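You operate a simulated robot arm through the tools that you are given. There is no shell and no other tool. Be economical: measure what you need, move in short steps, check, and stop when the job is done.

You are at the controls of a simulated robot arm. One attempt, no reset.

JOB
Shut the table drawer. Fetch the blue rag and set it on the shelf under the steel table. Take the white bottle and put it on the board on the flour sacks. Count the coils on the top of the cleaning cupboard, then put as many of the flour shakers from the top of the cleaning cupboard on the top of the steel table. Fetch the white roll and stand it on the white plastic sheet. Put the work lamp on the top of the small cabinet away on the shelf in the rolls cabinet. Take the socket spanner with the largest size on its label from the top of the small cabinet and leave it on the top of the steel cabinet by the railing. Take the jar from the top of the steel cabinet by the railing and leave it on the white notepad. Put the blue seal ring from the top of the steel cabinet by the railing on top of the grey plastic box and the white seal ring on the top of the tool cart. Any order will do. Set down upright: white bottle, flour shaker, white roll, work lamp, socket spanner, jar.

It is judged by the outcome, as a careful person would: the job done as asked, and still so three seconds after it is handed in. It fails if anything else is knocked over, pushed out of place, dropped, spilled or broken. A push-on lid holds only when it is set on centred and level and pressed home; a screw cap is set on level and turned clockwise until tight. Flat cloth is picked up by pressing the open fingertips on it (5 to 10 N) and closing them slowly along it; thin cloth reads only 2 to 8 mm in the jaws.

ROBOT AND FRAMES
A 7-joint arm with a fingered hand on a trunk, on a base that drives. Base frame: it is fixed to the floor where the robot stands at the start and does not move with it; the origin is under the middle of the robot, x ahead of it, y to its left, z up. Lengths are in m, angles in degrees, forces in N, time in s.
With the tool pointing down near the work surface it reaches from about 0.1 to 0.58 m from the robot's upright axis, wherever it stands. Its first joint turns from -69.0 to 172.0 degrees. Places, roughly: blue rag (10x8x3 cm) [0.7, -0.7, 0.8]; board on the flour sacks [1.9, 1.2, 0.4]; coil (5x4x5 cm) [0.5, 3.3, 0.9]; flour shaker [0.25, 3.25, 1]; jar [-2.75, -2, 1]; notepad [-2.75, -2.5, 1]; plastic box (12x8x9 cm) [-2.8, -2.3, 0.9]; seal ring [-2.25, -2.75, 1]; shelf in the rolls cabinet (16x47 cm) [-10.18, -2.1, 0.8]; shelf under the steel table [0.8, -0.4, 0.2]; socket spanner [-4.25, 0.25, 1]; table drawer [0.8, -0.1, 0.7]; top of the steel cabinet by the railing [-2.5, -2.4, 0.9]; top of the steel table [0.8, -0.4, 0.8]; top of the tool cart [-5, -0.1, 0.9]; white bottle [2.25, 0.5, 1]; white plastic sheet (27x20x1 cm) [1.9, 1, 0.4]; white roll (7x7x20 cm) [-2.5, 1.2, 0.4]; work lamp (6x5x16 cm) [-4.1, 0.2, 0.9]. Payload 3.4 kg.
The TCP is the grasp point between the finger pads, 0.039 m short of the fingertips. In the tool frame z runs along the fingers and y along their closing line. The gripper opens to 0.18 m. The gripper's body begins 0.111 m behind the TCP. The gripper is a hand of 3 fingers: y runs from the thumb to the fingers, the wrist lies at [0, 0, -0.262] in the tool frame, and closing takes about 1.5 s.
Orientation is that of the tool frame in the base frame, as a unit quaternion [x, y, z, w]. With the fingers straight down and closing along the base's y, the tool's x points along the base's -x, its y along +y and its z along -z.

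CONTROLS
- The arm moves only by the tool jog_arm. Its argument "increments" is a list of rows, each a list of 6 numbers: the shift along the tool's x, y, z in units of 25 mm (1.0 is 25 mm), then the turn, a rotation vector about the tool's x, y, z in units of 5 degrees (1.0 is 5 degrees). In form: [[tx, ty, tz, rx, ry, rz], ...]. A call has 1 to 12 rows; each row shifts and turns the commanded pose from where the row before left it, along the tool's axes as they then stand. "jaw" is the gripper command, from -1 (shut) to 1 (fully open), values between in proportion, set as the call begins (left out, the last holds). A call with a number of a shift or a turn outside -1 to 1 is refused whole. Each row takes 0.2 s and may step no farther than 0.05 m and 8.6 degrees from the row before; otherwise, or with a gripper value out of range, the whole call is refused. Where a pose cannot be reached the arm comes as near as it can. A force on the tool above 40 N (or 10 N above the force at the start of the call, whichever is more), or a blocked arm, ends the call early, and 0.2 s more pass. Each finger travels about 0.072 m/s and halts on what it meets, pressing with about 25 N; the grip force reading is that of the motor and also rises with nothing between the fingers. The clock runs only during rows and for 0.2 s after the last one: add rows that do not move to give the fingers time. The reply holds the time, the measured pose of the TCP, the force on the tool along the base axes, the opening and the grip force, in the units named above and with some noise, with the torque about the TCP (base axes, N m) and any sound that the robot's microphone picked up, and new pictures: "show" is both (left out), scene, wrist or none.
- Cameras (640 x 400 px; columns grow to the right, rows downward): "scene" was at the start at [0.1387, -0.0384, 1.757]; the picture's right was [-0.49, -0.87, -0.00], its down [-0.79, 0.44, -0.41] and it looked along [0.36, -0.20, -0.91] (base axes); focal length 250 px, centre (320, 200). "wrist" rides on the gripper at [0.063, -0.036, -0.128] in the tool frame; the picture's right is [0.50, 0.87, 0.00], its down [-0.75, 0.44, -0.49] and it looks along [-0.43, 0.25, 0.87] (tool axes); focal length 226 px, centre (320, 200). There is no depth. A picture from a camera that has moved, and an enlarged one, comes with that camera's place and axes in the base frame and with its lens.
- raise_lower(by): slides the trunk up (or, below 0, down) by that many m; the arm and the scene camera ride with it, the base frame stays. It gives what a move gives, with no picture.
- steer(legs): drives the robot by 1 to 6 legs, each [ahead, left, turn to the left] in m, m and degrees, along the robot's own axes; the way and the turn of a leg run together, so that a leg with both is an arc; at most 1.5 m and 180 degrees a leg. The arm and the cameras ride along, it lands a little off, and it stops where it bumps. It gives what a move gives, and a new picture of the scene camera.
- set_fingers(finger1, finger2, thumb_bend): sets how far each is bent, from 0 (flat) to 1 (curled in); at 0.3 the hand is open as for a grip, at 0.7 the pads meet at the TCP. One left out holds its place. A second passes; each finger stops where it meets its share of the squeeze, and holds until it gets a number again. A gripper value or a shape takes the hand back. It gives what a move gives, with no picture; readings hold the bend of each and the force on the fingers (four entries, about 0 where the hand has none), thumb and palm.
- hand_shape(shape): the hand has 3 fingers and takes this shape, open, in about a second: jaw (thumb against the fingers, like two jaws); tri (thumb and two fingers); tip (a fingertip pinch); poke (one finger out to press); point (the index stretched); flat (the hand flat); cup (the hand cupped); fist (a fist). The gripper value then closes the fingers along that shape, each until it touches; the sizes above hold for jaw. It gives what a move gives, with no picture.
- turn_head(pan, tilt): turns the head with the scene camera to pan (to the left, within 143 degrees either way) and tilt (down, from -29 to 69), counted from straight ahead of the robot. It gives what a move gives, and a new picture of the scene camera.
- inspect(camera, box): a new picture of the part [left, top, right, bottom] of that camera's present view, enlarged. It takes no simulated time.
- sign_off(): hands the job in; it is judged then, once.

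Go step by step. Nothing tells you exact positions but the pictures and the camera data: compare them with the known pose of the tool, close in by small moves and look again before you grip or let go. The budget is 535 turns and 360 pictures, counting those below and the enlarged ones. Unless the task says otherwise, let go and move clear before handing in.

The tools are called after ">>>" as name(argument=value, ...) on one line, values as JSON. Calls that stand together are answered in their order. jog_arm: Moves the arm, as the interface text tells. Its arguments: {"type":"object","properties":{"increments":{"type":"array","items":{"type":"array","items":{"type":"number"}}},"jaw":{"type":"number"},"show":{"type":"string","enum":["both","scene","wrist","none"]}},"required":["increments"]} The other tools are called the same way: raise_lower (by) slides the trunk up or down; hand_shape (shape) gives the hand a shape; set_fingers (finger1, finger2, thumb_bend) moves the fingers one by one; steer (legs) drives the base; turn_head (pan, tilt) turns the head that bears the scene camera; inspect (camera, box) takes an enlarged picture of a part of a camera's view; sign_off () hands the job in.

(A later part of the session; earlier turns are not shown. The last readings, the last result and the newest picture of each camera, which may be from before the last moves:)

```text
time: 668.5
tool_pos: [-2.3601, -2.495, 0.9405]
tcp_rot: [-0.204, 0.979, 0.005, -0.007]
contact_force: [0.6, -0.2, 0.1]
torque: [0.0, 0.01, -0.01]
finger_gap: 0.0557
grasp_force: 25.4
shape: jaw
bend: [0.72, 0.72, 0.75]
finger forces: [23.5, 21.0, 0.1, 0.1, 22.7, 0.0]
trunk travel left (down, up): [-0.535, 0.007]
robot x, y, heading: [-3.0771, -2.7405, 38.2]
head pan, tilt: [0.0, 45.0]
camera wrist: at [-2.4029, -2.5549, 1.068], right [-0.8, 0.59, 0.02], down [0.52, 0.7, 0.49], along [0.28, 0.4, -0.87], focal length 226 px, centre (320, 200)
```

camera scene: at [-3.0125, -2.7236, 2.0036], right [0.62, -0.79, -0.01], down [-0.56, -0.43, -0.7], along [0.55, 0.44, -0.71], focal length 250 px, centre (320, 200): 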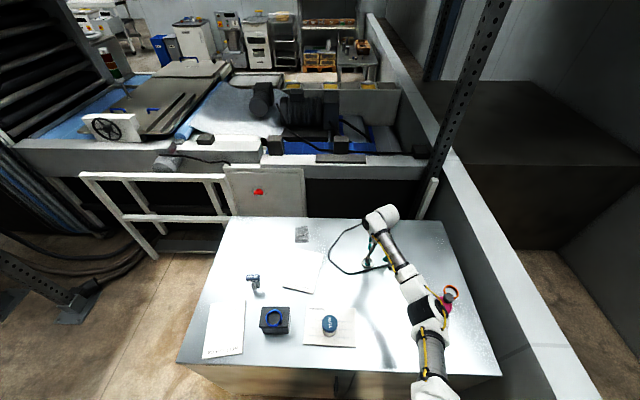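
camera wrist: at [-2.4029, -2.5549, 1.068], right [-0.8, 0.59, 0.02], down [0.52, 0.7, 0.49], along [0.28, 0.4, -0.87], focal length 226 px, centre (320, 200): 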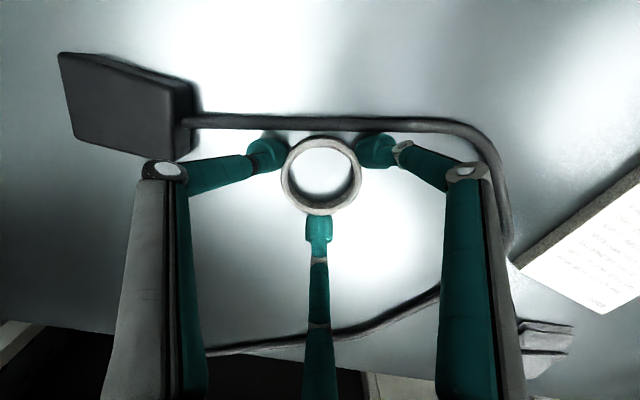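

White ring gripped evenly. Lifting high and retracting.

>>> jog_arm(increments=[[0, 0, -0.6, 0, 0, 0], [0, 0, -0.9, 0, 0, 0], [0, 0, -0.9, 0, 0, 0], [0, 0, -0.9, 0, 0, 0], [0, 0, -0.9, 0, 0, 0], [0, 0, -0.9, 0, 0, 0], [0, 0, -0.9, 0, 0, 0], [0, 0, -0.9, 0, 0, 0], [0, 0, -0.9, 0, 0, 0], [0, 0, -0.9, 0, 0, -1], [0, 0, -0.9, 0, 0, -1], [0, 0, -0.9, 0, 0, -1]], show="wrist")

>>> jog_arm(increments=[[0.9, 0, 0, 0, 0, 0], [0.9, 0, 0, 0, 0, 0], [0.9, 0, 0, 0, 0, 0], [0.9, 0, 0, 0, 0, 0], [0.9, 0, 0, 0, 0, 0], [0.9, 0, 0, 0, 0, 0], [0.9, 0, 0, 0, 0, 0], [0.9, 0, 0, 0, 0, 0], [0.9, 0, 0, 0, 0, 0], [0.9, 0, 0, 0, 0, 0]], show="scene")

```text
time: 671.1
tool_pos: [-2.3544, -2.4978, 1.2053]
tcp_rot: [-0.33, 0.944, 0.006, -0.006]
contact_force: [-0.2, 0.9, -0.3]
torque: [0.01, 0.01, 0.0]
finger_gap: 0.0556
grasp_force: 24.7
shape: jaw
bend: [0.72, 0.72, 0.75]
finger forces: [23.6, 20.9, 0.0, 0.1, 22.5, 0.0]
trunk travel left (down, up): [-0.535, 0.007]
robot x, y, heading: [-3.0755, -2.7422, 38.0]
head pan, tilt: [0.0, 45.0]
camera wrist: at [-2.3806, -2.5675, 1.3317], right [-0.93, 0.36, 0.02], down [0.32, 0.81, 0.49], along [0.17, 0.47, -0.87], focal length 226 px, centre (320, 200)
```

wrist: 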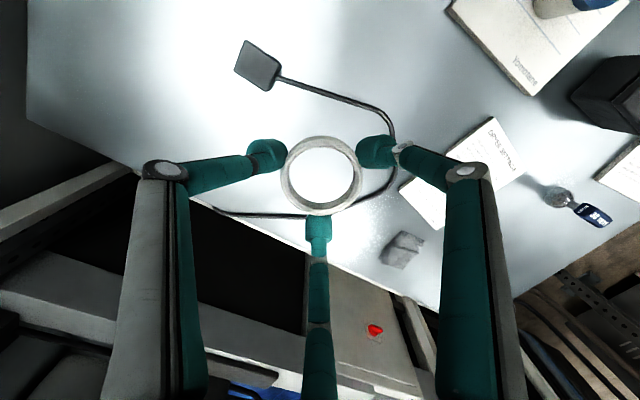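

```text
time: 673.3
tool_pos: [-2.5325, -2.6405, 1.2041]
tcp_rot: [-0.33, 0.944, 0.006, -0.006]
contact_force: [0.6, 0.4, -0.7]
torque: [-0.01, -0.01, 0.0]
finger_gap: 0.0553
grasp_force: 24.6
shape: jaw
bend: [0.72, 0.72, 0.75]
finger forces: [23.6, 21.0, 0.1, 0.1, 22.5, 0.1]
trunk travel left (down, up): [-0.535, 0.007]
robot x, y, heading: [-3.0748, -2.7394, 38.1]
head pan, tilt: [0.0, 45.0]
camera scene: at [-3.0265, -2.7174, 2.0684], right [0.62, -0.79, -0.01], down [-0.56, -0.43, -0.71], along [0.55, 0.44, -0.71], focal length 250 px, centre (320, 200)
```

scene: 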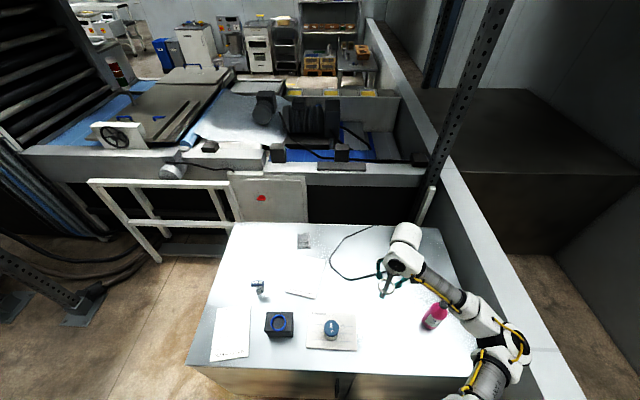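

All items on the cabinet are in order. Driving back through the corridor to the tool cart's rear side.

>>> steer(legs=[[-0.06, 0, 0], [0, 0.9, 0], [0, 0.85, 0], [0, 0, 90]])

>>> turn_head(pan=0, tilt=45)

```text
time: 686.6
tool_pos: [-4.2988, -0.8347, 1.2027]
tcp_rot: [0.898, -0.439, 0.0, 0.01]
contact_force: [-0.9, -0.2, -0.2]
torque: [0.01, 0.04, -0.01]
finger_gap: 0.0549
grasp_force: 25.6
shape: jaw
bend: [0.72, 0.72, 0.75]
finger forces: [23.1, 20.9, 0.0, 0.1, 22.3, 0.1]
trunk travel left (down, up): [-0.535, 0.007]
robot x, y, heading: [-4.2045, -1.3812, 127.5]
head pan, tilt: [0.0, 45.0]
camera scene: at [-4.222, -1.3256, 2.0682], right [0.79, 0.61, -0.01], down [0.43, -0.57, -0.71], along [-0.44, 0.55, -0.71], focal length 250 px, centre (320, 200)
```

scene: 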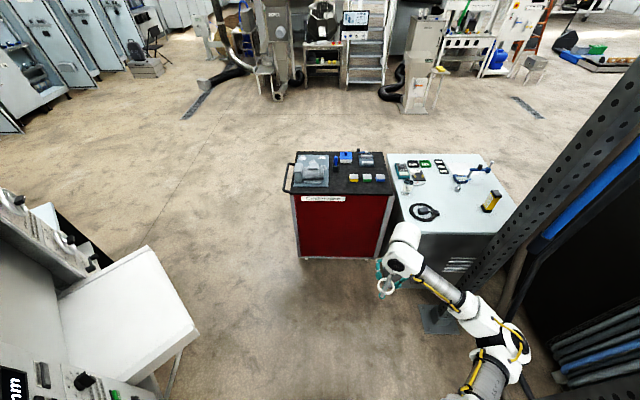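

```text
time: 687.2
tool_pos: [-4.3057, -0.8413, 1.2053]
tcp_rot: [0.899, -0.439, 0.0, 0.006]
contact_force: [0.3, 0.1, -0.5]
torque: [0.01, 0.03, 0.01]
finger_gap: 0.055
grasp_force: 25.0
shape: jaw
bend: [0.72, 0.72, 0.75]
finger forces: [23.5, 20.9, 0.0, 0.0, 22.3, 0.0]
trunk travel left (down, up): [-0.535, 0.007]
robot x, y, heading: [-4.2041, -1.3817, 127.3]
head pan, tilt: [0.0, 45.0]
camera scene: at [-4.233, -1.3349, 2.0684], right [0.79, 0.61, 0.0], down [0.43, -0.56, -0.71], along [-0.43, 0.56, -0.71], focal length 250 px, centre (320, 200)
```

scene: 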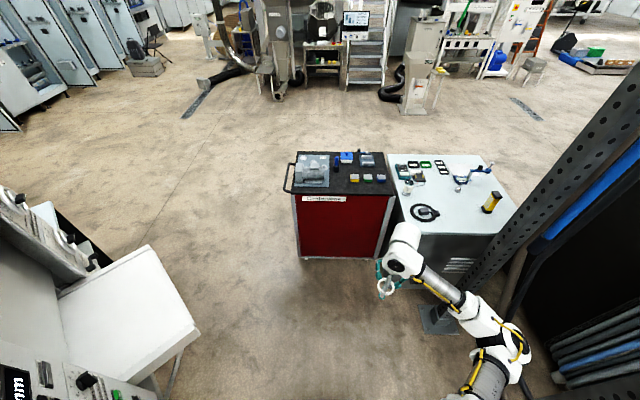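

>>> inspect(camera="scene", box=[280, 140, 400, 215])

```text
5.33 times, centred on (340, 178) of scene
camera zoom: at [-4.233, -1.3349, 2.0684], right [0.79, 0.61, 0.0], down [0.43, -0.56, -0.71], along [-0.43, 0.56, -0.71], focal length 1336 px, centre (213, 320)
```

zoom: 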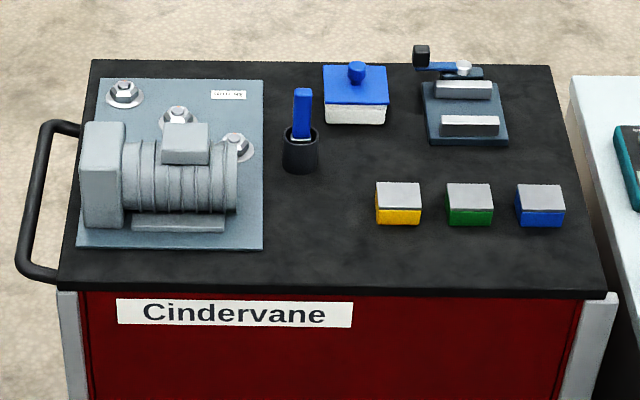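

A free spot lies between the motor plate and the yellow box at about (-4.93, -0.20). Driving up to the cart.

>>> steer(legs=[[0.84, 0.114, 0]])

>>> jog_arm(increments=[[0, 0, 0.9, 0, 0, 0], [0, 0, 0.9, 0, 0, 0]], show="wrist")

```text
time: 691.7
tool_pos: [-4.9121, -0.2491, 1.2045]
tcp_rot: [0.9, -0.436, 0.0, 0.007]
contact_force: [0.8, 0.0, 0.1]
torque: [0.0, 0.0, 0.04]
finger_gap: 0.0548
grasp_force: 25.3
shape: jaw
bend: [0.72, 0.72, 0.75]
finger forces: [23.5, 20.9, 0.0, 0.0, 22.2, 0.1]
trunk travel left (down, up): [-0.535, 0.007]
robot x, y, heading: [-4.8088, -0.7907, 128.2]
head pan, tilt: [0.0, 45.0]
camera scene: at [-4.8335, -0.7397, 2.0683], right [0.79, 0.62, -0.01], down [0.43, -0.56, -0.71], along [-0.44, 0.55, -0.71], focal length 250 px, centre (320, 200)
```

scene: 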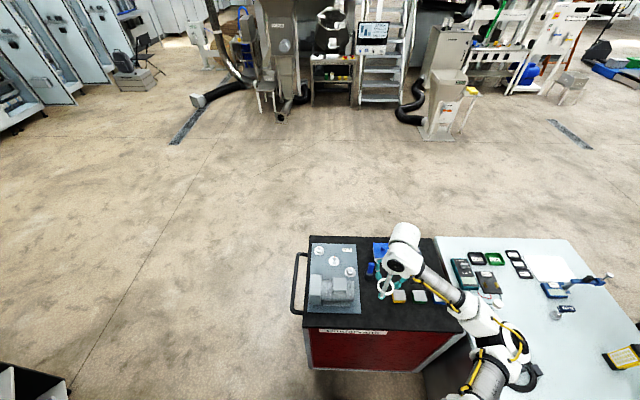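

```text
time: 692.3
tool_pos: [-4.9174, -0.2565, 1.1625]
tcp_rot: [0.901, -0.435, 0.001, 0.003]
contact_force: [-0.3, -0.7, 0.5]
torque: [0.01, -0.01, -0.01]
finger_gap: 0.0548
grasp_force: 24.7
shape: jaw
bend: [0.72, 0.72, 0.75]
finger forces: [23.6, 20.9, 0.0, 0.0, 22.2, 0.1]
trunk travel left (down, up): [-0.535, 0.007]
robot x, y, heading: [-4.808, -0.7907, 128.2]
head pan, tilt: [0.0, 45.0]
camera wrist: at [-4.8516, -0.282, 1.2894], right [-0.37, -0.93, 0.01], down [-0.81, 0.32, 0.49], along [-0.46, 0.18, -0.87], focal length 226 px, centre (320, 200)
```

wrist: 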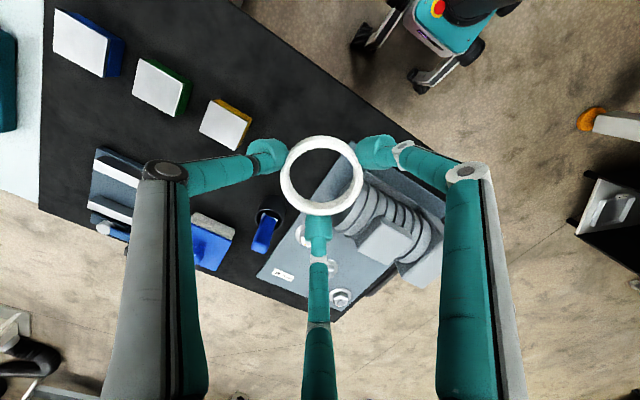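

>>> jog_arm(increments=[[-0.85, -0.87, 0.3, 0, 0, 0], [-0.85, -0.87, 0.3, 0, 0, 0], [0, 0, 0.9, 0, 0, 0], [0, 0, 0.9, 0, 0, 0], [0, 0, 0.9, 0, 0, 0], [0, 0, 0.9, 0, 0, 0]], show="wrist")

```text
time: 693.7
tool_pos: [-4.9079, -0.1944, 1.0568]
tcp_rot: [0.9, -0.435, 0.0, 0.005]
contact_force: [-0.6, -0.3, -0.2]
torque: [-0.01, 0.0, 0.0]
finger_gap: 0.0548
grasp_force: 24.9
shape: jaw
bend: [0.72, 0.72, 0.75]
finger forces: [23.7, 20.9, 0.1, 0.1, 22.2, 0.0]
trunk travel left (down, up): [-0.535, 0.007]
robot x, y, heading: [-4.8095, -0.7896, 128.2]
head pan, tilt: [0.0, 45.0]
camera wrist: at [-4.8421, -0.2204, 1.1828], right [-0.37, -0.93, 0.01], down [-0.81, 0.32, 0.49], along [-0.46, 0.18, -0.87], focal length 226 px, centre (320, 200)
```

wrist: 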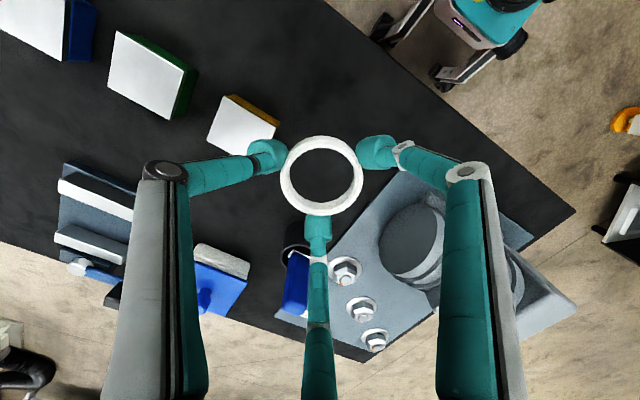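

>>> jog_arm(increments=[[0.3, 0.5, 0.6, 0, 0, 0], [0, 0, 0.8, 0, 0, 0], [0, 0, 0.8, 0, 0, 0], [0, 0, 0.8, 0, 0, 0]], show="wrist")

```text
time: 694.7
tool_pos: [-4.9143, -0.2077, 0.9805]
tcp_rot: [0.9, -0.436, 0.0, 0.004]
contact_force: [0.4, -0.4, -0.2]
torque: [0.03, 0.0, 0.02]
finger_gap: 0.0549
grasp_force: 25.1
shape: jaw
bend: [0.72, 0.72, 0.75]
finger forces: [23.8, 20.9, 0.0, 0.0, 22.2, 0.0]
trunk travel left (down, up): [-0.535, 0.007]
robot x, y, heading: [-4.8126, -0.7917, 128.2]
head pan, tilt: [0.0, 45.0]
camera wrist: at [-4.8475, -0.2341, 1.1077], right [-0.37, -0.93, 0.01], down [-0.81, 0.32, 0.49], along [-0.46, 0.18, -0.87], focal length 226 px, centre (320, 200)
```

wrist: 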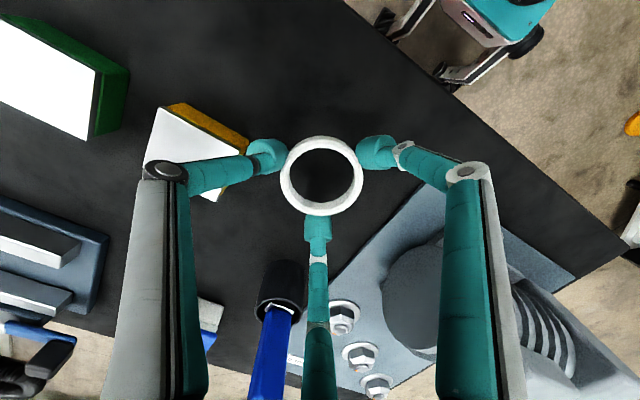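

>>> jog_arm(increments=[[0.35, 0.6, 0, 0, 0, 0], [0.1, 0.2, 0.4, 0, 0, 0], [0, 0, 0.3, 0, 0, 0]], show="wrist")

```text
time: 695.5
tool_pos: [-4.9226, -0.231, 0.9638]
tcp_rot: [0.9, -0.435, 0.0, 0.003]
contact_force: [0.6, -0.7, -0.8]
torque: [-0.01, -0.03, -0.03]
finger_gap: 0.0547
grasp_force: 24.9
shape: jaw
bend: [0.72, 0.72, 0.75]
finger forces: [23.8, 20.9, 0.0, 0.1, 22.2, 0.0]
trunk travel left (down, up): [-0.535, 0.007]
robot x, y, heading: [-4.8132, -0.792, 128.1]
head pan, tilt: [0.0, 45.0]
camera wrist: at [-4.8558, -0.2557, 1.0911], right [-0.37, -0.93, 0.01], down [-0.81, 0.32, 0.49], along [-0.46, 0.18, -0.87], focal length 226 px, centre (320, 200)
```

wrist: 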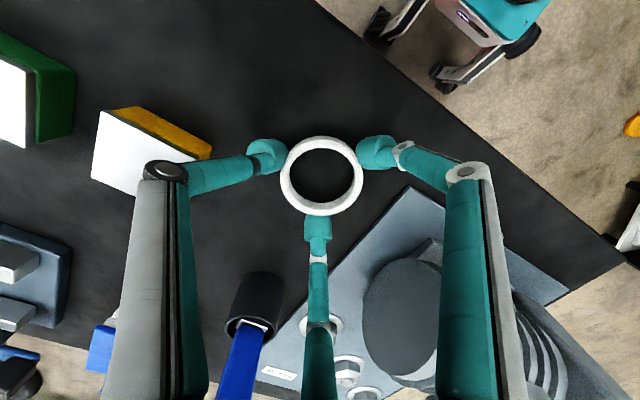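

>>> jog_arm(increments=[[0.1, 0.2, 0.3, 0, 0, 0], [0, 0, 0.3, 0, 0, 0], [0, 0, 0.2, 0, 0, 0]], show="wrist")

```text
time: 696.1
tool_pos: [-4.9283, -0.2333, 0.958]
tcp_rot: [0.9, -0.436, -0.004, -0.002]
contact_force: [7.3, -6.3, 20.8]
torque: [-0.5, -0.61, -0.06]
finger_gap: 0.057
grasp_force: 24.5
shape: jaw
bend: [0.73, 0.73, 0.76]
finger forces: [34.0, 20.2, 0.1, 0.1, 29.2, 0.1]
trunk travel left (down, up): [-0.535, 0.007]
robot x, y, heading: [-4.8111, -0.7866, 127.9]
head pan, tilt: [0.0, 45.0]
stopped in row 3: the force on the tool passed its limit at 46 N (the readings are from after the stop); the commanded pose is now the measured one
camera wrist: at [-4.8621, -0.2612, 1.0853], right [-0.37, -0.93, 0.0], down [-0.81, 0.32, 0.5], along [-0.46, 0.19, -0.87], focal length 226 px, centre (320, 200)
```

wrist: 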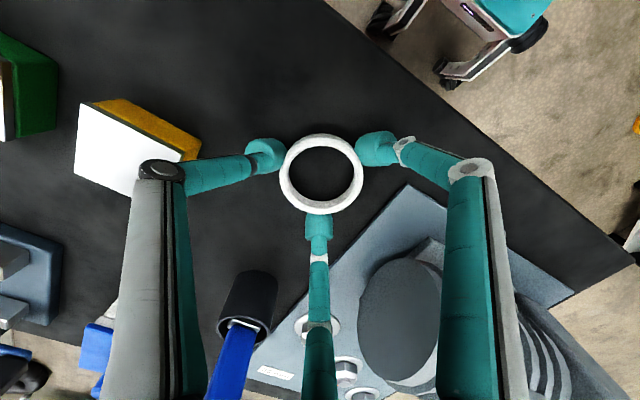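

Contact with the cart's top. Easing and releasing the ring.

>>> jog_arm(increments=[[0, 0, -0.1, 0, 0, 0], [0, 0, 0, 0, 0, 0]], show="none")

>>> jog_arm(increments=[[0, 0, 0, 0, 0, 0], [0, 0, 0, 0, 0, 0], [0, 0, 0, 0, 0, 0], [0, 0, -0.4, 0, 0, 0], [0, 0, -0.8, 0, 0, 0], [0, 0, -0.9, 0, 0, 0], [0, 0, -0.9, 0, 0, 0], [0, 0, -0.9, 0, 0, 0], [0, 0, -0.9, 0, 0, 0], [0, 0, -0.9, 0, 0, 0]], jaw=-0.1, show="wrist")

```text
time: 696.7
tool_pos: [-4.9278, -0.2329, 0.9574]
tcp_rot: [0.9, -0.436, -0.005, -0.002]
contact_force: [1.0, -2.3, 6.9]
torque: [-0.16, -0.12, 0.03]
finger_gap: 0.057
grasp_force: 24.8
shape: jaw
bend: [0.73, 0.72, 0.76]
finger forces: [28.0, 22.3, 0.0, 0.0, 24.1, 0.0]
trunk travel left (down, up): [-0.535, 0.007]
robot x, y, heading: [-4.8135, -0.7924, 127.9]
head pan, tilt: [0.0, 45.0]
```

```text
time: 698.9
tool_pos: [-4.927, -0.2345, 1.1]
tcp_rot: [0.899, -0.437, -0.004, -0.002]
contact_force: [0.1, 0.6, -0.6]
torque: [-0.02, -0.02, 0.01]
finger_gap: 0.0807
grasp_force: 0.1
shape: jaw
bend: [0.71, 0.71, 0.73]
finger forces: [0.0, 0.0, 0.0, 0.0, 0.0, 0.0]
trunk travel left (down, up): [-0.535, 0.007]
robot x, y, heading: [-4.8118, -0.7892, 128.2]
head pan, tilt: [0.0, 45.0]
camera wrist: at [-4.8606, -0.2621, 1.2271], right [-0.37, -0.93, 0.0], down [-0.81, 0.32, 0.5], along [-0.46, 0.19, -0.87], focal length 226 px, centre (320, 200)
```

wrist: 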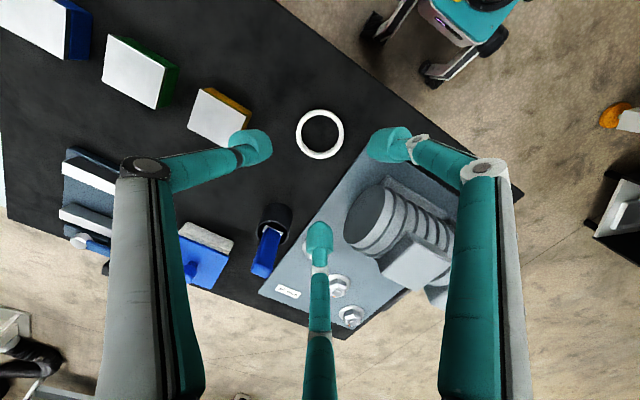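

The white ring is on the cart. Now for the work lamp; its cabinet must be approached from the front, so I'll drive back out and round.

>>> jog_arm(increments=[[0.8, 0, -0.9, 0, 0, 0], [0.8, 0, -0.9, 0, 0, 0], [0.8, 0, -0.9, 0, 0, 0], [0.8, 0, -0.9, 0, 0, 0], [0.8, 0, 0, 0, 0, 0]], show="none")

>>> steer(legs=[[-0.165, 0.05, 0], [0.76, 0.8, 0], [1.15, -0.53, 0], [0, 0, 175.8], [-0.08, 1.45, 0]])

>>> raise_lower(by=-0.265)

>>> turn_head(pan=0, tilt=40)

```text
time: 700.1
tool_pos: [-4.8634, -0.3148, 1.1912]
tcp_rot: [0.9, -0.436, -0.005, -0.002]
contact_force: [-0.2, 0.2, -0.1]
torque: [0.03, 0.0, -0.01]
finger_gap: 0.0803
grasp_force: 0.1
shape: jaw
bend: [0.71, 0.71, 0.73]
finger forces: [0.1, 0.0, 0.0, 0.0, 0.0, 0.0]
trunk travel left (down, up): [-0.535, 0.007]
robot x, y, heading: [-4.8111, -0.7876, 128.0]
head pan, tilt: [0.0, 45.0]
```

```text
time: 727.1
tool_pos: [-4.9407, 0.8742, 1.1898]
tcp_rot: [0.44, 0.898, 0.001, 0.004]
contact_force: [-0.5, -0.7, -0.9]
torque: [0.01, -0.03, -0.03]
finger_gap: 0.0805
grasp_force: 0.2
shape: jaw
bend: [0.71, 0.71, 0.73]
finger forces: [0.0, 0.0, 0.1, 0.0, 0.0, 0.0]
trunk travel left (down, up): [-0.535, 0.007]
robot x, y, heading: [-4.987, 1.3538, -52.3]
head pan, tilt: [0.0, 45.0]
camera scene: at [-4.9666, 1.3002, 2.0683], right [-0.79, -0.61, -0.01], down [-0.43, 0.56, -0.71], along [0.44, -0.55, -0.71], focal length 250 px, centre (320, 200)
```

scene: 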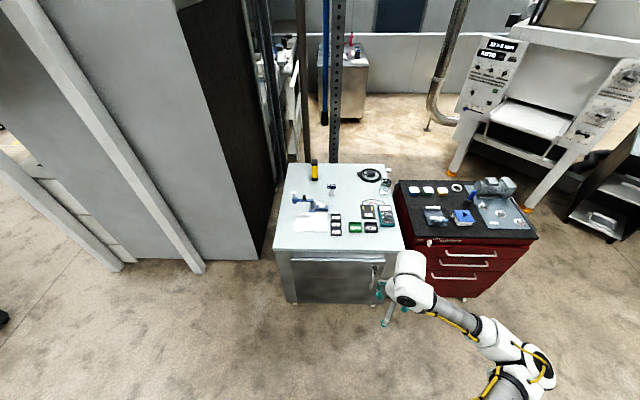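

```text
time: 729.8
tool_pos: [-4.9347, 0.8811, 0.9271]
tcp_rot: [0.441, 0.898, -0.004, 0.003]
contact_force: [-0.8, -1.0, 0.4]
torque: [-0.01, -0.01, 0.01]
finger_gap: 0.0803
grasp_force: 0.0
shape: jaw
bend: [0.71, 0.71, 0.73]
finger forces: [0.0, 0.0, 0.0, 0.0, 0.1, 0.0]
trunk travel left (down, up): [-0.27, 0.272]
robot x, y, heading: [-4.9887, 1.3569, -52.7]
head pan, tilt: [0.0, 45.0]
```

```text
time: 730.4
tool_pos: [-4.9344, 0.8802, 0.9266]
tcp_rot: [0.44, 0.898, -0.003, 0.003]
contact_force: [-0.1, 0.9, -0.7]
torque: [-0.02, 0.0, -0.01]
finger_gap: 0.0804
grasp_force: 0.0
shape: jaw
bend: [0.71, 0.71, 0.73]
finger forces: [0.0, 0.1, 0.0, 0.0, 0.0, 0.0]
trunk travel left (down, up): [-0.27, 0.272]
robot x, y, heading: [-4.984, 1.354, -52.0]
head pan, tilt: [0.0, 40.0]
camera scene: at [-4.9017, 1.2311, 1.8105], right [-0.79, -0.61, 0.0], down [-0.39, 0.51, -0.76], along [0.47, -0.6, -0.65], focal length 250 px, centre (320, 200)
```

scene: 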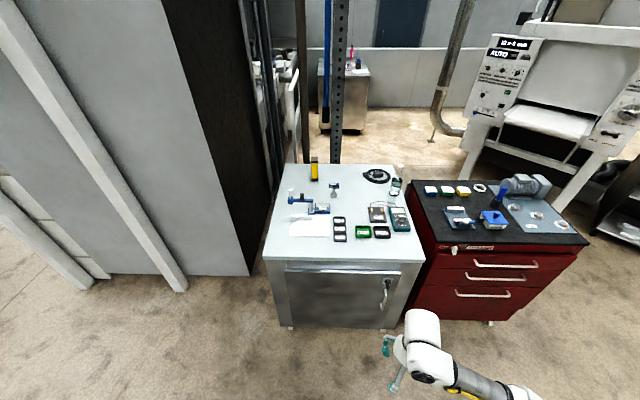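

Positions noted: cabinet top z≈0.863, lamp at about (-4.06, 0.215). I'll raise the arm and pitch the hand ~57° forward, then come in from above.

>>> jog_arm(increments=[[-0.5, 0, -0.9, 0, 0, 0], [-0.5, 0, -0.9, 0, 0, 0], [-0.5, 0, -0.9, 0, 0, 0], [-0.5, 0, -0.9, 0, 0, 0], [-0.5, 0, -0.9, 0, 0, 0], [-0.5, 0, -0.9, 0, 0, 0], [-0.5, 0, -0.9, 0, 0, 0], [-0.5, 0, -0.9, 0, 0, 0]], jaw=0.4, show="none")

>>> jog_arm(increments=[[-0.434, 0, 0.17, 0, -1, 0], [-0.408, 0, 0.2, 0, -1, 0], [-0.38, 0, 0.24, 0, -1, 0], [-0.349, 0, 0.27, 0, -1, 0], [-0.33, 0, 0.3, 0, -1, 0], [-0.3, 0, 0.32, 0, -1, 0], [-0.28, 0, 0.34, 0, -1, 0], [-0.26, 0, 0.36, 0, -1, 0], [-0.24, 0, 0.38, 0, -1, 0], [-0.22, 0, 0.4, 0, -1, 0], [-0.2, 0, 0.4, 0, -1, 0]], show="none")

```text
time: 732.2
tool_pos: [-4.8734, 0.8039, 1.108]
tcp_rot: [0.441, 0.898, -0.004, 0.003]
contact_force: [0.4, 0.5, 0.6]
torque: [0.03, 0.02, -0.01]
finger_gap: 0.1257
grasp_force: 0.1
shape: jaw
bend: [0.63, 0.63, 0.63]
finger forces: [0.0, 0.0, 0.0, 0.0, 0.1, 0.0]
trunk travel left (down, up): [-0.27, 0.272]
robot x, y, heading: [-4.9888, 1.3531, -52.2]
head pan, tilt: [0.0, 40.0]
```

```text
time: 734.6
tool_pos: [-4.8044, 0.7124, 1.0679]
tcp_rot: [0.39, 0.794, -0.206, 0.418]
contact_force: [0.1, -0.1, 0.2]
torque: [0.0, 0.03, -0.01]
finger_gap: 0.1257
grasp_force: 0.0
shape: jaw
bend: [0.63, 0.63, 0.63]
finger forces: [0.0, 0.0, 0.0, 0.0, 0.0, 0.0]
trunk travel left (down, up): [-0.27, 0.272]
robot x, y, heading: [-4.9879, 1.3547, -52.0]
head pan, tilt: [0.0, 40.0]
```

>>> jog_arm(increments=[[-0.7, 0, -0.48, 0, 0, 0], [-0.7, 0, -0.48, 0, 0, 0], [-0.7, 0, -0.48, 0, 0, 0], [-0.7, 0, -0.48, 0, 0, 0]], show="none")

>>> steer(legs=[[0, 0.27, 0], [0.45, 0, 0]])

>>> turn_head(pan=0, tilt=50)

```text
time: 735.6
tool_pos: [-4.803, 0.7101, 1.1531]
tcp_rot: [0.39, 0.794, -0.207, 0.417]
contact_force: [0.4, 0.2, -0.1]
torque: [-0.03, 0.0, 0.02]
finger_gap: 0.1254
grasp_force: 0.1
shape: jaw
bend: [0.63, 0.63, 0.63]
finger forces: [0.1, 0.0, 0.0, 0.1, 0.0, 0.1]
trunk travel left (down, up): [-0.27, 0.272]
robot x, y, heading: [-4.986, 1.354, -52.2]
head pan, tilt: [0.0, 40.0]
```

```text
time: 739.9
tool_pos: [-4.3291, 0.5045, 1.1489]
tcp_rot: [0.396, 0.792, -0.204, 0.417]
contact_force: [-0.4, -0.8, -0.1]
torque: [0.03, -0.07, 0.11]
finger_gap: 0.1256
grasp_force: 0.0
shape: jaw
bend: [0.63, 0.63, 0.63]
finger forces: [0.0, 0.1, 0.0, 0.0, 0.0, 0.1]
trunk travel left (down, up): [-0.27, 0.272]
robot x, y, heading: [-4.4943, 1.1586, -52.9]
head pan, tilt: [0.0, 40.0]
camera scene: at [-4.4233, 1.0247, 1.8102], right [-0.8, -0.6, -0.01], down [-0.38, 0.52, -0.76], along [0.47, -0.6, -0.65], focal length 250 px, centre (320, 200)
```

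scene: 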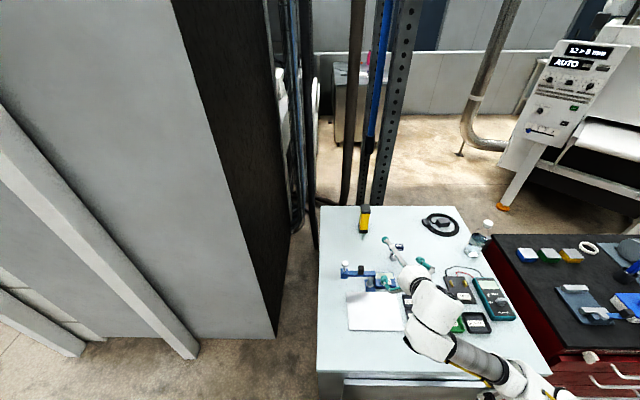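

```text
time: 740.6
tool_pos: [-4.3268, 0.5097, 1.1527]
tcp_rot: [0.395, 0.792, -0.208, 0.417]
contact_force: [-0.4, -0.8, 0.1]
torque: [-0.01, 0.02, 0.04]
finger_gap: 0.1254
grasp_force: 0.1
shape: jaw
bend: [0.63, 0.63, 0.63]
finger forces: [0.0, 0.1, 0.0, 0.1, 0.0, 0.0]
trunk travel left (down, up): [-0.27, 0.272]
robot x, y, heading: [-4.5005, 1.1563, -53.0]
head pan, tilt: [0.0, 50.0]
camera scene: at [-4.4205, 1.039, 1.7964], right [-0.8, -0.6, -0.01], down [-0.46, 0.61, -0.64], along [0.39, -0.51, -0.77], focal length 250 px, centre (320, 200)
```

scene: 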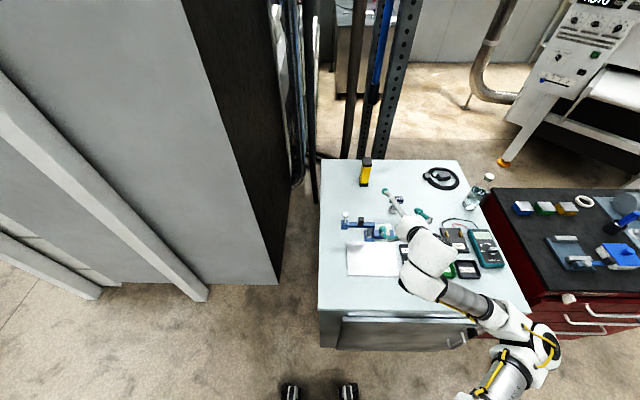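

>>> steer(legs=[[0.1, 0, 0]])

>>> jog_arm(increments=[[-0.53, 0.1, 0.77, 0, 0, 0], [-0.53, 0.1, 0.77, 0, 0, 0], [-0.53, 0.1, 0.77, 0, 0, 0], [-0.53, 0.1, 0.77, 0, 0, 0], [-0.53, 0.1, 0.77, 0, 0, 0], [-0.53, 0.1, 0.77, 0, 0, 0], [-0.53, 0.1, 0.77, 0, 0, 0], [-0.53, 0.1, 0.77, 0, 0, 0], [-0.53, 0.1, 0.77, 0, 0, 0]], show="both")

```text
time: 741.8
tool_pos: [-4.2586, 0.435, 1.1509]
tcp_rot: [0.394, 0.793, -0.21, 0.415]
contact_force: [0.4, 0.3, 0.7]
torque: [-0.02, -0.01, 0.02]
finger_gap: 0.1257
grasp_force: 0.1
shape: jaw
bend: [0.63, 0.63, 0.63]
finger forces: [0.0, 0.1, 0.1, 0.0, 0.0, 0.0]
trunk travel left (down, up): [-0.27, 0.272]
robot x, y, heading: [-4.4393, 1.0837, -52.6]
head pan, tilt: [0.0, 50.0]
camera scene: at [-4.358, 0.958, 1.7961], right [-0.8, -0.6, -0.01], down [-0.46, 0.62, -0.64], along [0.39, -0.51, -0.77], focal length 250 px, centre (320, 200)
```

scene: 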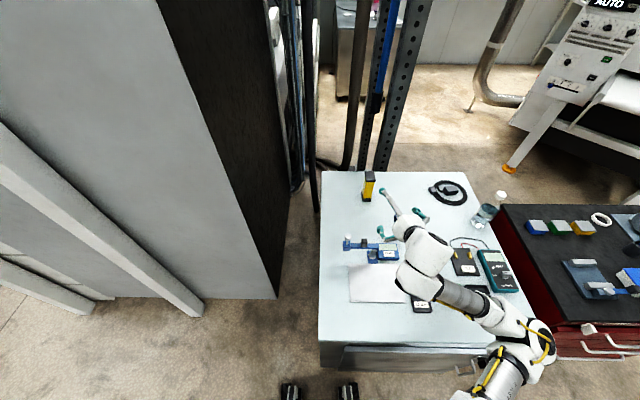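

```text
time: 743.8
tool_pos: [-4.1095, 0.2871, 1.1553]
tcp_rot: [0.392, 0.794, -0.212, 0.414]
contact_force: [-0.4, 0.1, -0.2]
torque: [0.02, 0.01, -0.06]
finger_gap: 0.1255
grasp_force: 0.1
shape: jaw
bend: [0.63, 0.63, 0.63]
finger forces: [0.0, 0.0, 0.1, 0.0, 0.0, 0.0]
trunk travel left (down, up): [-0.27, 0.272]
robot x, y, heading: [-4.437, 1.0819, -53.0]
head pan, tilt: [0.0, 50.0]
camera scene: at [-4.3519, 0.9616, 1.796], right [-0.8, -0.6, 0.0], down [-0.46, 0.61, -0.64], along [0.39, -0.51, -0.77], focal length 250 px, centre (320, 200)
camera wrist: at [-4.2247, 0.3784, 1.175], right [0.52, 0.74, -0.42], down [0.37, 0.25, 0.89], along [0.77, -0.62, -0.14], focal length 226 px, centre (320, 200)
```

scene: 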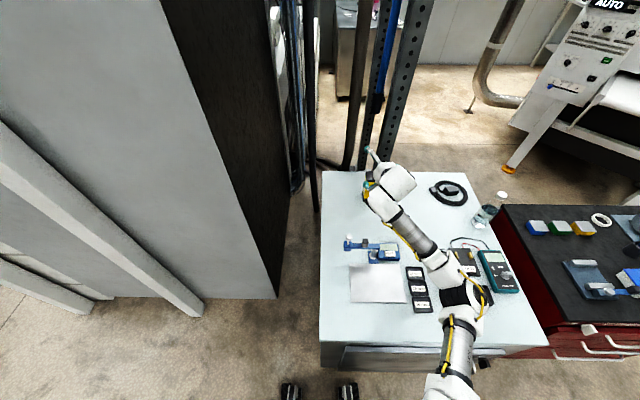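
wrist: 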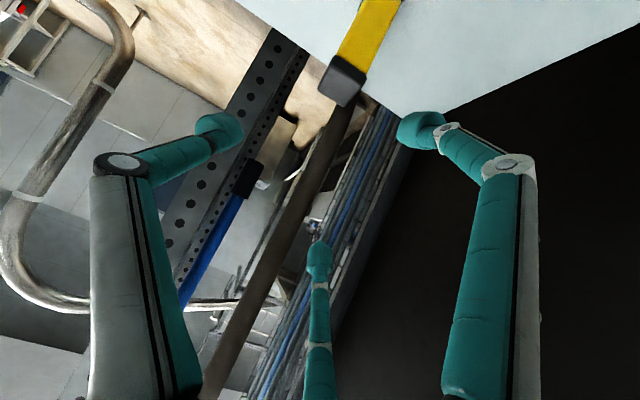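

Lamp top seen just ahead. Moving 7.7 cm forward, then starting down.

>>> jog_arm(increments=[[-0.44, -0.145, 0.63, 0, 0, 0], [-0.44, -0.145, 0.63, 0, 0, 0], [-0.44, -0.145, 0.63, 0, 0, 0], [-0.44, -0.145, 0.63, 0, 0, 0], [0.6, 0, 0.42, 0, 0, 0]], show="both")

```text
time: 745.0
tool_pos: [-4.0763, 0.2173, 1.1363]
tcp_rot: [0.392, 0.793, -0.211, 0.416]
contact_force: [-0.5, -0.1, -0.4]
torque: [0.02, 0.0, 0.01]
finger_gap: 0.1256
grasp_force: 0.0
shape: jaw
bend: [0.63, 0.63, 0.63]
finger forces: [0.0, 0.0, 0.0, 0.0, 0.1, 0.1]
trunk travel left (down, up): [-0.27, 0.272]
robot x, y, heading: [-4.4352, 1.0824, -53.2]
head pan, tilt: [0.0, 50.0]
camera scene: at [-4.3535, 0.96, 1.796], right [-0.8, -0.6, 0.0], down [-0.46, 0.61, -0.64], along [0.39, -0.51, -0.77], focal length 250 px, centre (320, 200)
camera wrist: at [-4.1909, 0.3065, 1.1567], right [0.52, 0.74, -0.42], down [0.37, 0.25, 0.9], along [0.77, -0.62, -0.14], focal length 226 px, centre (320, 200)
```

scene: 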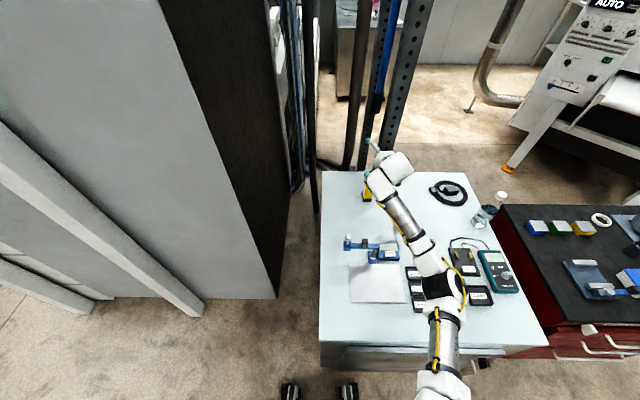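
wrist: 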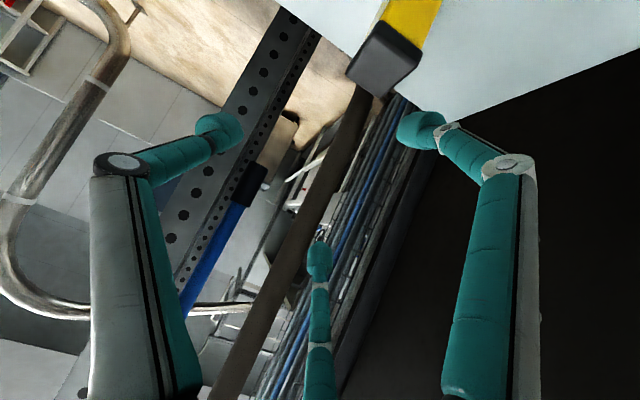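

>>> jog_arm(increments=[[0.7, 0, 0.48, 0, 0, 0], [0.7, 0, 0.48, 0, 0, 0], [0.7, 0, 0.48, 0, 0, 0]], show="wrist")

```text
time: 745.8
tool_pos: [-4.0752, 0.2157, 1.0733]
tcp_rot: [0.392, 0.793, -0.212, 0.416]
contact_force: [-0.7, -0.3, -0.2]
torque: [-0.01, 0.02, 0.01]
finger_gap: 0.1255
grasp_force: 0.1
shape: jaw
bend: [0.63, 0.63, 0.63]
finger forces: [0.1, 0.1, 0.0, 0.0, 0.0, 0.0]
trunk travel left (down, up): [-0.27, 0.272]
robot x, y, heading: [-4.4396, 1.0832, -53.0]
head pan, tilt: [0.0, 50.0]
camera wrist: at [-4.1906, 0.307, 1.0937], right [0.52, 0.74, -0.42], down [0.37, 0.25, 0.9], along [0.77, -0.62, -0.14], focal length 226 px, centre (320, 200)
```

wrist: 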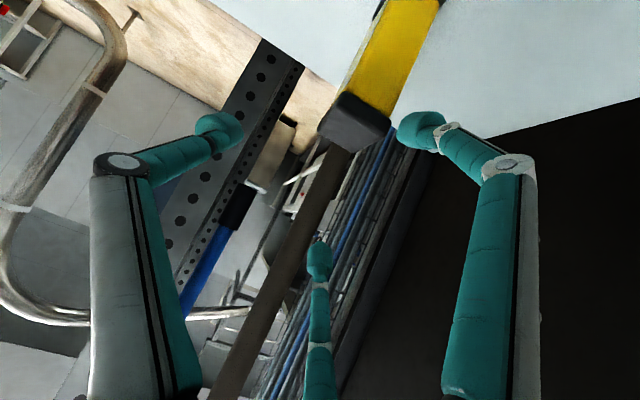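

>>> jog_arm(increments=[[0.5, 0.2, 0.34, 0, 0, 0], [0.7, 0, 0.48, 0, 0, 0], [0.7, 0, 0.48, 0, 0, 0]], show="wrist")

```text
time: 746.6
tool_pos: [-4.0731, 0.2187, 1.0156]
tcp_rot: [0.391, 0.793, -0.211, 0.416]
contact_force: [0.0, 1.1, 0.2]
torque: [0.0, -0.02, -0.02]
finger_gap: 0.1255
grasp_force: 0.1
shape: jaw
bend: [0.63, 0.63, 0.63]
finger forces: [0.0, 0.0, 0.0, 0.0, 0.0, 0.0]
trunk travel left (down, up): [-0.27, 0.272]
robot x, y, heading: [-4.437, 1.0842, -53.0]
head pan, tilt: [0.0, 50.0]
camera wrist: at [-4.1887, 0.3098, 1.036], right [0.52, 0.74, -0.42], down [0.37, 0.25, 0.9], along [0.77, -0.62, -0.14], focal length 226 px, centre (320, 200)
```

wrist: 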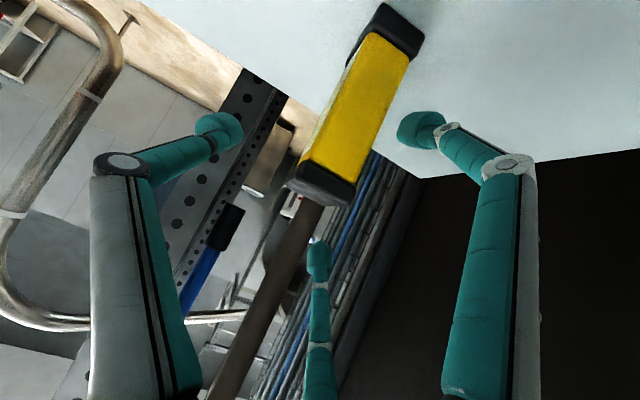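

>>> jog_arm(increments=[[-0.34, 0, 0.49, 0, 0, 0], [-0.34, 0, 0.49, 0, 0, 0], [0.6, 0, 0.42, 0, 0, 0], [0.6, 0, 0.42, 0, 0, 0]], show="wrist")

```text
time: 747.6
tool_pos: [-4.0553, 0.1935, 0.9809]
tcp_rot: [0.392, 0.793, -0.213, 0.416]
contact_force: [-0.8, 0.7, -0.2]
torque: [0.03, -0.03, 0.03]
finger_gap: 0.126
grasp_force: 0.0
shape: jaw
bend: [0.63, 0.63, 0.63]
finger forces: [0.0, 0.1, 0.0, 0.1, 0.1, 0.0]
trunk travel left (down, up): [-0.27, 0.272]
robot x, y, heading: [-4.4357, 1.084, -52.9]
head pan, tilt: [0.0, 50.0]
camera wrist: at [-4.1703, 0.285, 1.0006], right [0.52, 0.74, -0.42], down [0.37, 0.25, 0.9], along [0.77, -0.62, -0.14], focal length 226 px, centre (320, 200)
```

wrist: 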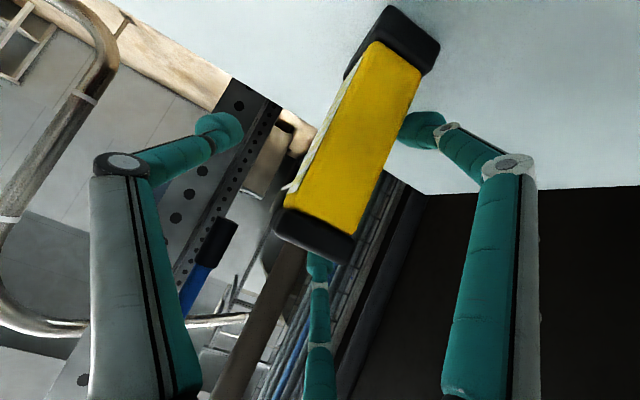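

>>> jog_arm(increments=[[0.35, 0, 0.24, 0, 0, 0], [0.3, 0, 0.2, 0, 0, 0]], show="none")

>>> jog_arm(increments=[[0, 0, 0, 0, 0, 0], [0, 0, 0, 0, 0, 0], [0, 0, 0, 0, 0, 0], [0, 0, 0, 0, 0, 0], [0, 0, 0, 0, 0, 0], [0, 0, 0, 0, 0, 0]], jaw=-0.8, show="wrist")

```text
time: 748.2
tool_pos: [-4.0544, 0.1955, 0.9604]
tcp_rot: [0.392, 0.793, -0.212, 0.415]
contact_force: [0.0, -0.1, -0.1]
torque: [0.06, 0.02, -0.03]
finger_gap: 0.1257
grasp_force: 0.1
shape: jaw
bend: [0.63, 0.63, 0.63]
finger forces: [0.0, 0.1, 0.1, 0.0, 0.0, 0.0]
trunk travel left (down, up): [-0.27, 0.272]
robot x, y, heading: [-4.4364, 1.0826, -52.7]
head pan, tilt: [0.0, 50.0]
```

```text
time: 749.6
tool_pos: [-4.055, 0.1945, 0.9639]
tcp_rot: [0.391, 0.793, -0.213, 0.416]
contact_force: [-2.2, 0.1, 5.5]
torque: [-0.04, 0.16, 0.03]
finger_gap: 0.002
grasp_force: 25.0
shape: jaw
bend: [0.74, 0.74, 0.77]
finger forces: [8.6, 24.1, 0.0, 0.0, 38.6, 0.0]
trunk travel left (down, up): [-0.27, 0.272]
robot x, y, heading: [-4.4372, 1.0808, -53.1]
head pan, tilt: [0.0, 50.0]
camera wrist: at [-4.1709, 0.2853, 0.9831], right [0.52, 0.74, -0.42], down [0.37, 0.25, 0.9], along [0.77, -0.62, -0.14], focal length 226 px, centre (320, 200)
```

wrist: 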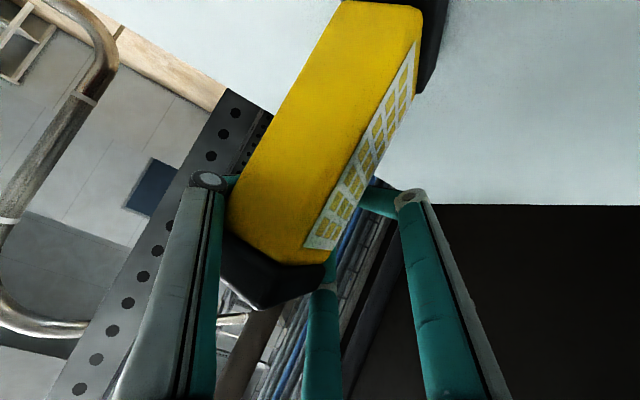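

The lamp turned as the fingers wrapped around it. Testing the hold with a small lift.

>>> jog_arm(increments=[[-0.4, 0, -0.28, 0, 0, 0], [-0.4, 0, -0.28, 0, 0, 0], [-0.4, 0, -0.28, 0, 0, 0]], show="both")

```text
time: 750.4
tool_pos: [-4.055, 0.1931, 0.9972]
tcp_rot: [0.391, 0.793, -0.212, 0.415]
contact_force: [0.0, 0.8, -2.6]
torque: [-0.03, -0.12, 0.01]
finger_gap: 0.0017
grasp_force: 25.0
shape: jaw
bend: [0.74, 0.74, 0.77]
finger forces: [9.0, 24.2, 0.0, 0.0, 38.7, 0.1]
trunk travel left (down, up): [-0.27, 0.272]
robot x, y, heading: [-4.4358, 1.0809, -52.9]
head pan, tilt: [0.0, 50.0]
camera scene: at [-4.3531, 0.9598, 1.796], right [-0.8, -0.6, 0.0], down [-0.46, 0.61, -0.64], along [0.39, -0.51, -0.77], focal length 250 px, centre (320, 200)
camera wrist: at [-4.1699, 0.285, 1.0171], right [0.52, 0.74, -0.42], down [0.37, 0.25, 0.9], along [0.77, -0.62, -0.14], focal length 226 px, centre (320, 200)
```

scene: 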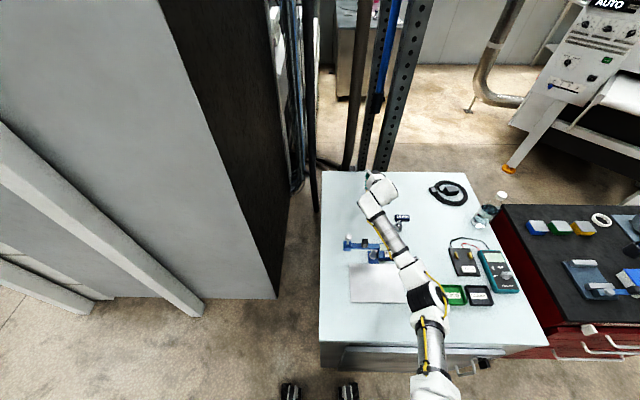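
wrist: 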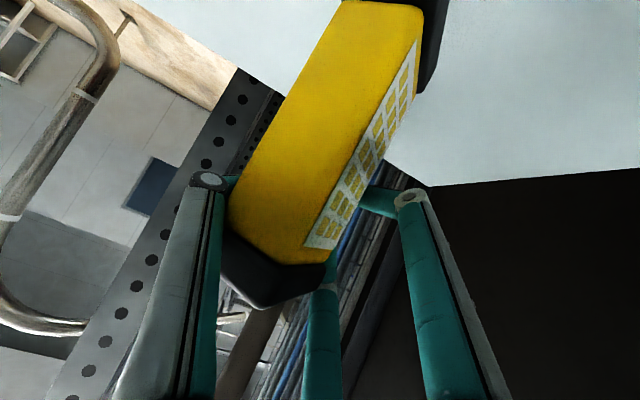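

The lamp is held firmly and upright. Raising, retracting, and backing off.

>>> jog_arm(increments=[[-0.75, 0, -0.52, 0, 0, 0], [-0.75, 0, -0.52, 0, 0, 0], [-0.75, 0, -0.52, 0, 0, 0], [-0.75, 0, -0.52, 0, 0, 0], [-0.75, 0, -0.52, 0, 0, 0], [-0.75, 0, -0.52, 0, 0, 0], [-0.75, 0, -0.52, 0, 0, 0], [-0.75, 0, -0.52, 0, 0, 0], [0.53, 0, -0.77, 0, 0, 0], [0.53, 0, -0.77, 0, 0, 0], [0.53, 0, -0.77, 0, 0, 0], [0.53, 0, -0.77, 0, 0, 0]], show="none")

>>> jog_arm(increments=[[0.53, 0, -0.77, 0, 0, 0], [0.53, 0, -0.77, 0, 0, 0], [0.53, 0, -0.77, 0, 0, 0], [0.53, 0, -0.77, 0, 0, 0], [0.53, 0, -0.77, 0, 0, 0], [0.53, 0, -0.77, 0, 0, 0]], show="none")

>>> steer(legs=[[-0.6, 0, 0], [0, 0, -90]])

>>> turn_head(pan=0, tilt=12)

```text
time: 753.0
tool_pos: [-4.1109, 0.2723, 1.1786]
tcp_rot: [0.392, 0.793, -0.212, 0.415]
contact_force: [-0.6, -0.7, -3.2]
torque: [-0.04, -0.14, 0.0]
finger_gap: 0.0017
grasp_force: 25.1
shape: jaw
bend: [0.74, 0.74, 0.77]
finger forces: [9.0, 24.0, 0.0, 0.0, 38.6, 0.0]
trunk travel left (down, up): [-0.27, 0.272]
robot x, y, heading: [-4.4372, 1.0791, -52.7]
head pan, tilt: [0.0, 50.0]
```

```text
time: 754.4
tool_pos: [-4.1966, 0.383, 1.1797]
tcp_rot: [0.392, 0.793, -0.213, 0.415]
contact_force: [-0.2, 0.8, -2.6]
torque: [-0.08, -0.11, -0.03]
finger_gap: 0.0014
grasp_force: 25.3
shape: jaw
bend: [0.74, 0.74, 0.77]
finger forces: [9.1, 24.0, 0.0, 0.0, 38.6, 0.1]
trunk travel left (down, up): [-0.27, 0.272]
robot x, y, heading: [-4.4356, 1.0791, -52.7]
head pan, tilt: [0.0, 50.0]
```

```text
time: 761.6
tool_pos: [-5.4955, 1.3208, 1.1789]
tcp_rot: [0.838, 0.283, -0.444, 0.143]
contact_force: [0.2, 0.6, -2.7]
torque: [-0.07, 0.1, -0.02]
finger_gap: 0.0016
grasp_force: 25.5
shape: jaw
bend: [0.74, 0.74, 0.77]
finger forces: [9.0, 23.6, 0.1, 0.1, 37.7, 0.0]
trunk travel left (down, up): [-0.27, 0.272]
robot x, y, heading: [-4.7988, 1.5585, -143.0]
head pan, tilt: [0.0, 50.0]
camera scene: at [-4.9168, 1.4801, 1.7961], right [-0.6, 0.8, 0.0], down [0.61, 0.46, -0.64], along [-0.51, -0.39, -0.77], focal length 250 px, centre (320, 200)
```

scene: 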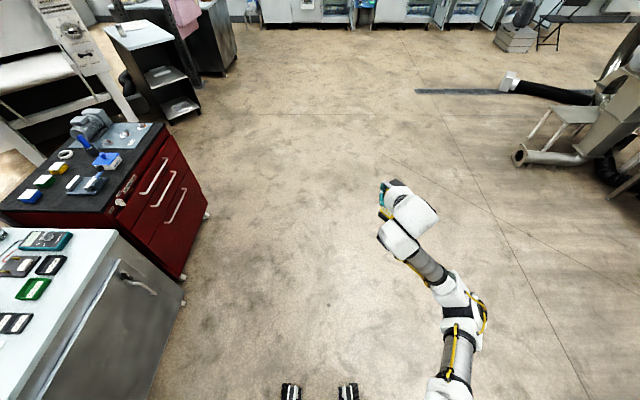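

```text
time: 762.6
tool_pos: [-5.4906, 1.321, 1.1815]
tcp_rot: [0.837, 0.283, -0.445, 0.142]
contact_force: [0.1, 0.9, -3.1]
torque: [-0.09, 0.06, 0.0]
finger_gap: 0.0011
grasp_force: 25.2
shape: jaw
bend: [0.74, 0.74, 0.77]
finger forces: [8.9, 24.1, 0.0, 0.0, 38.2, 0.0]
trunk travel left (down, up): [-0.27, 0.272]
robot x, y, heading: [-4.7983, 1.5636, -142.8]
head pan, tilt: [0.0, 12.0]
camera scene: at [-4.93, 1.4702, 1.8546], right [-0.6, 0.8, 0.0], down [0.17, 0.12, -0.98], along [-0.78, -0.59, -0.21], focal length 250 px, centre (320, 200)
```

scene: 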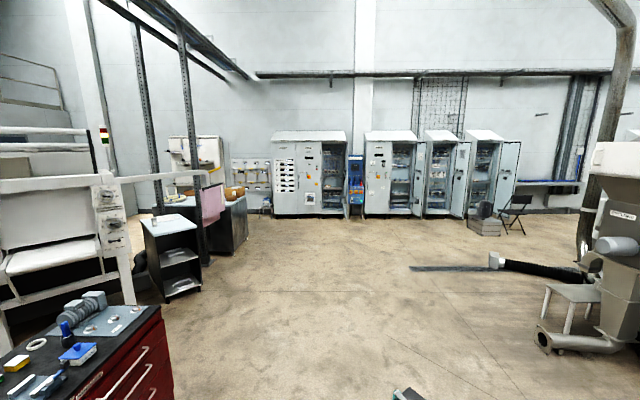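

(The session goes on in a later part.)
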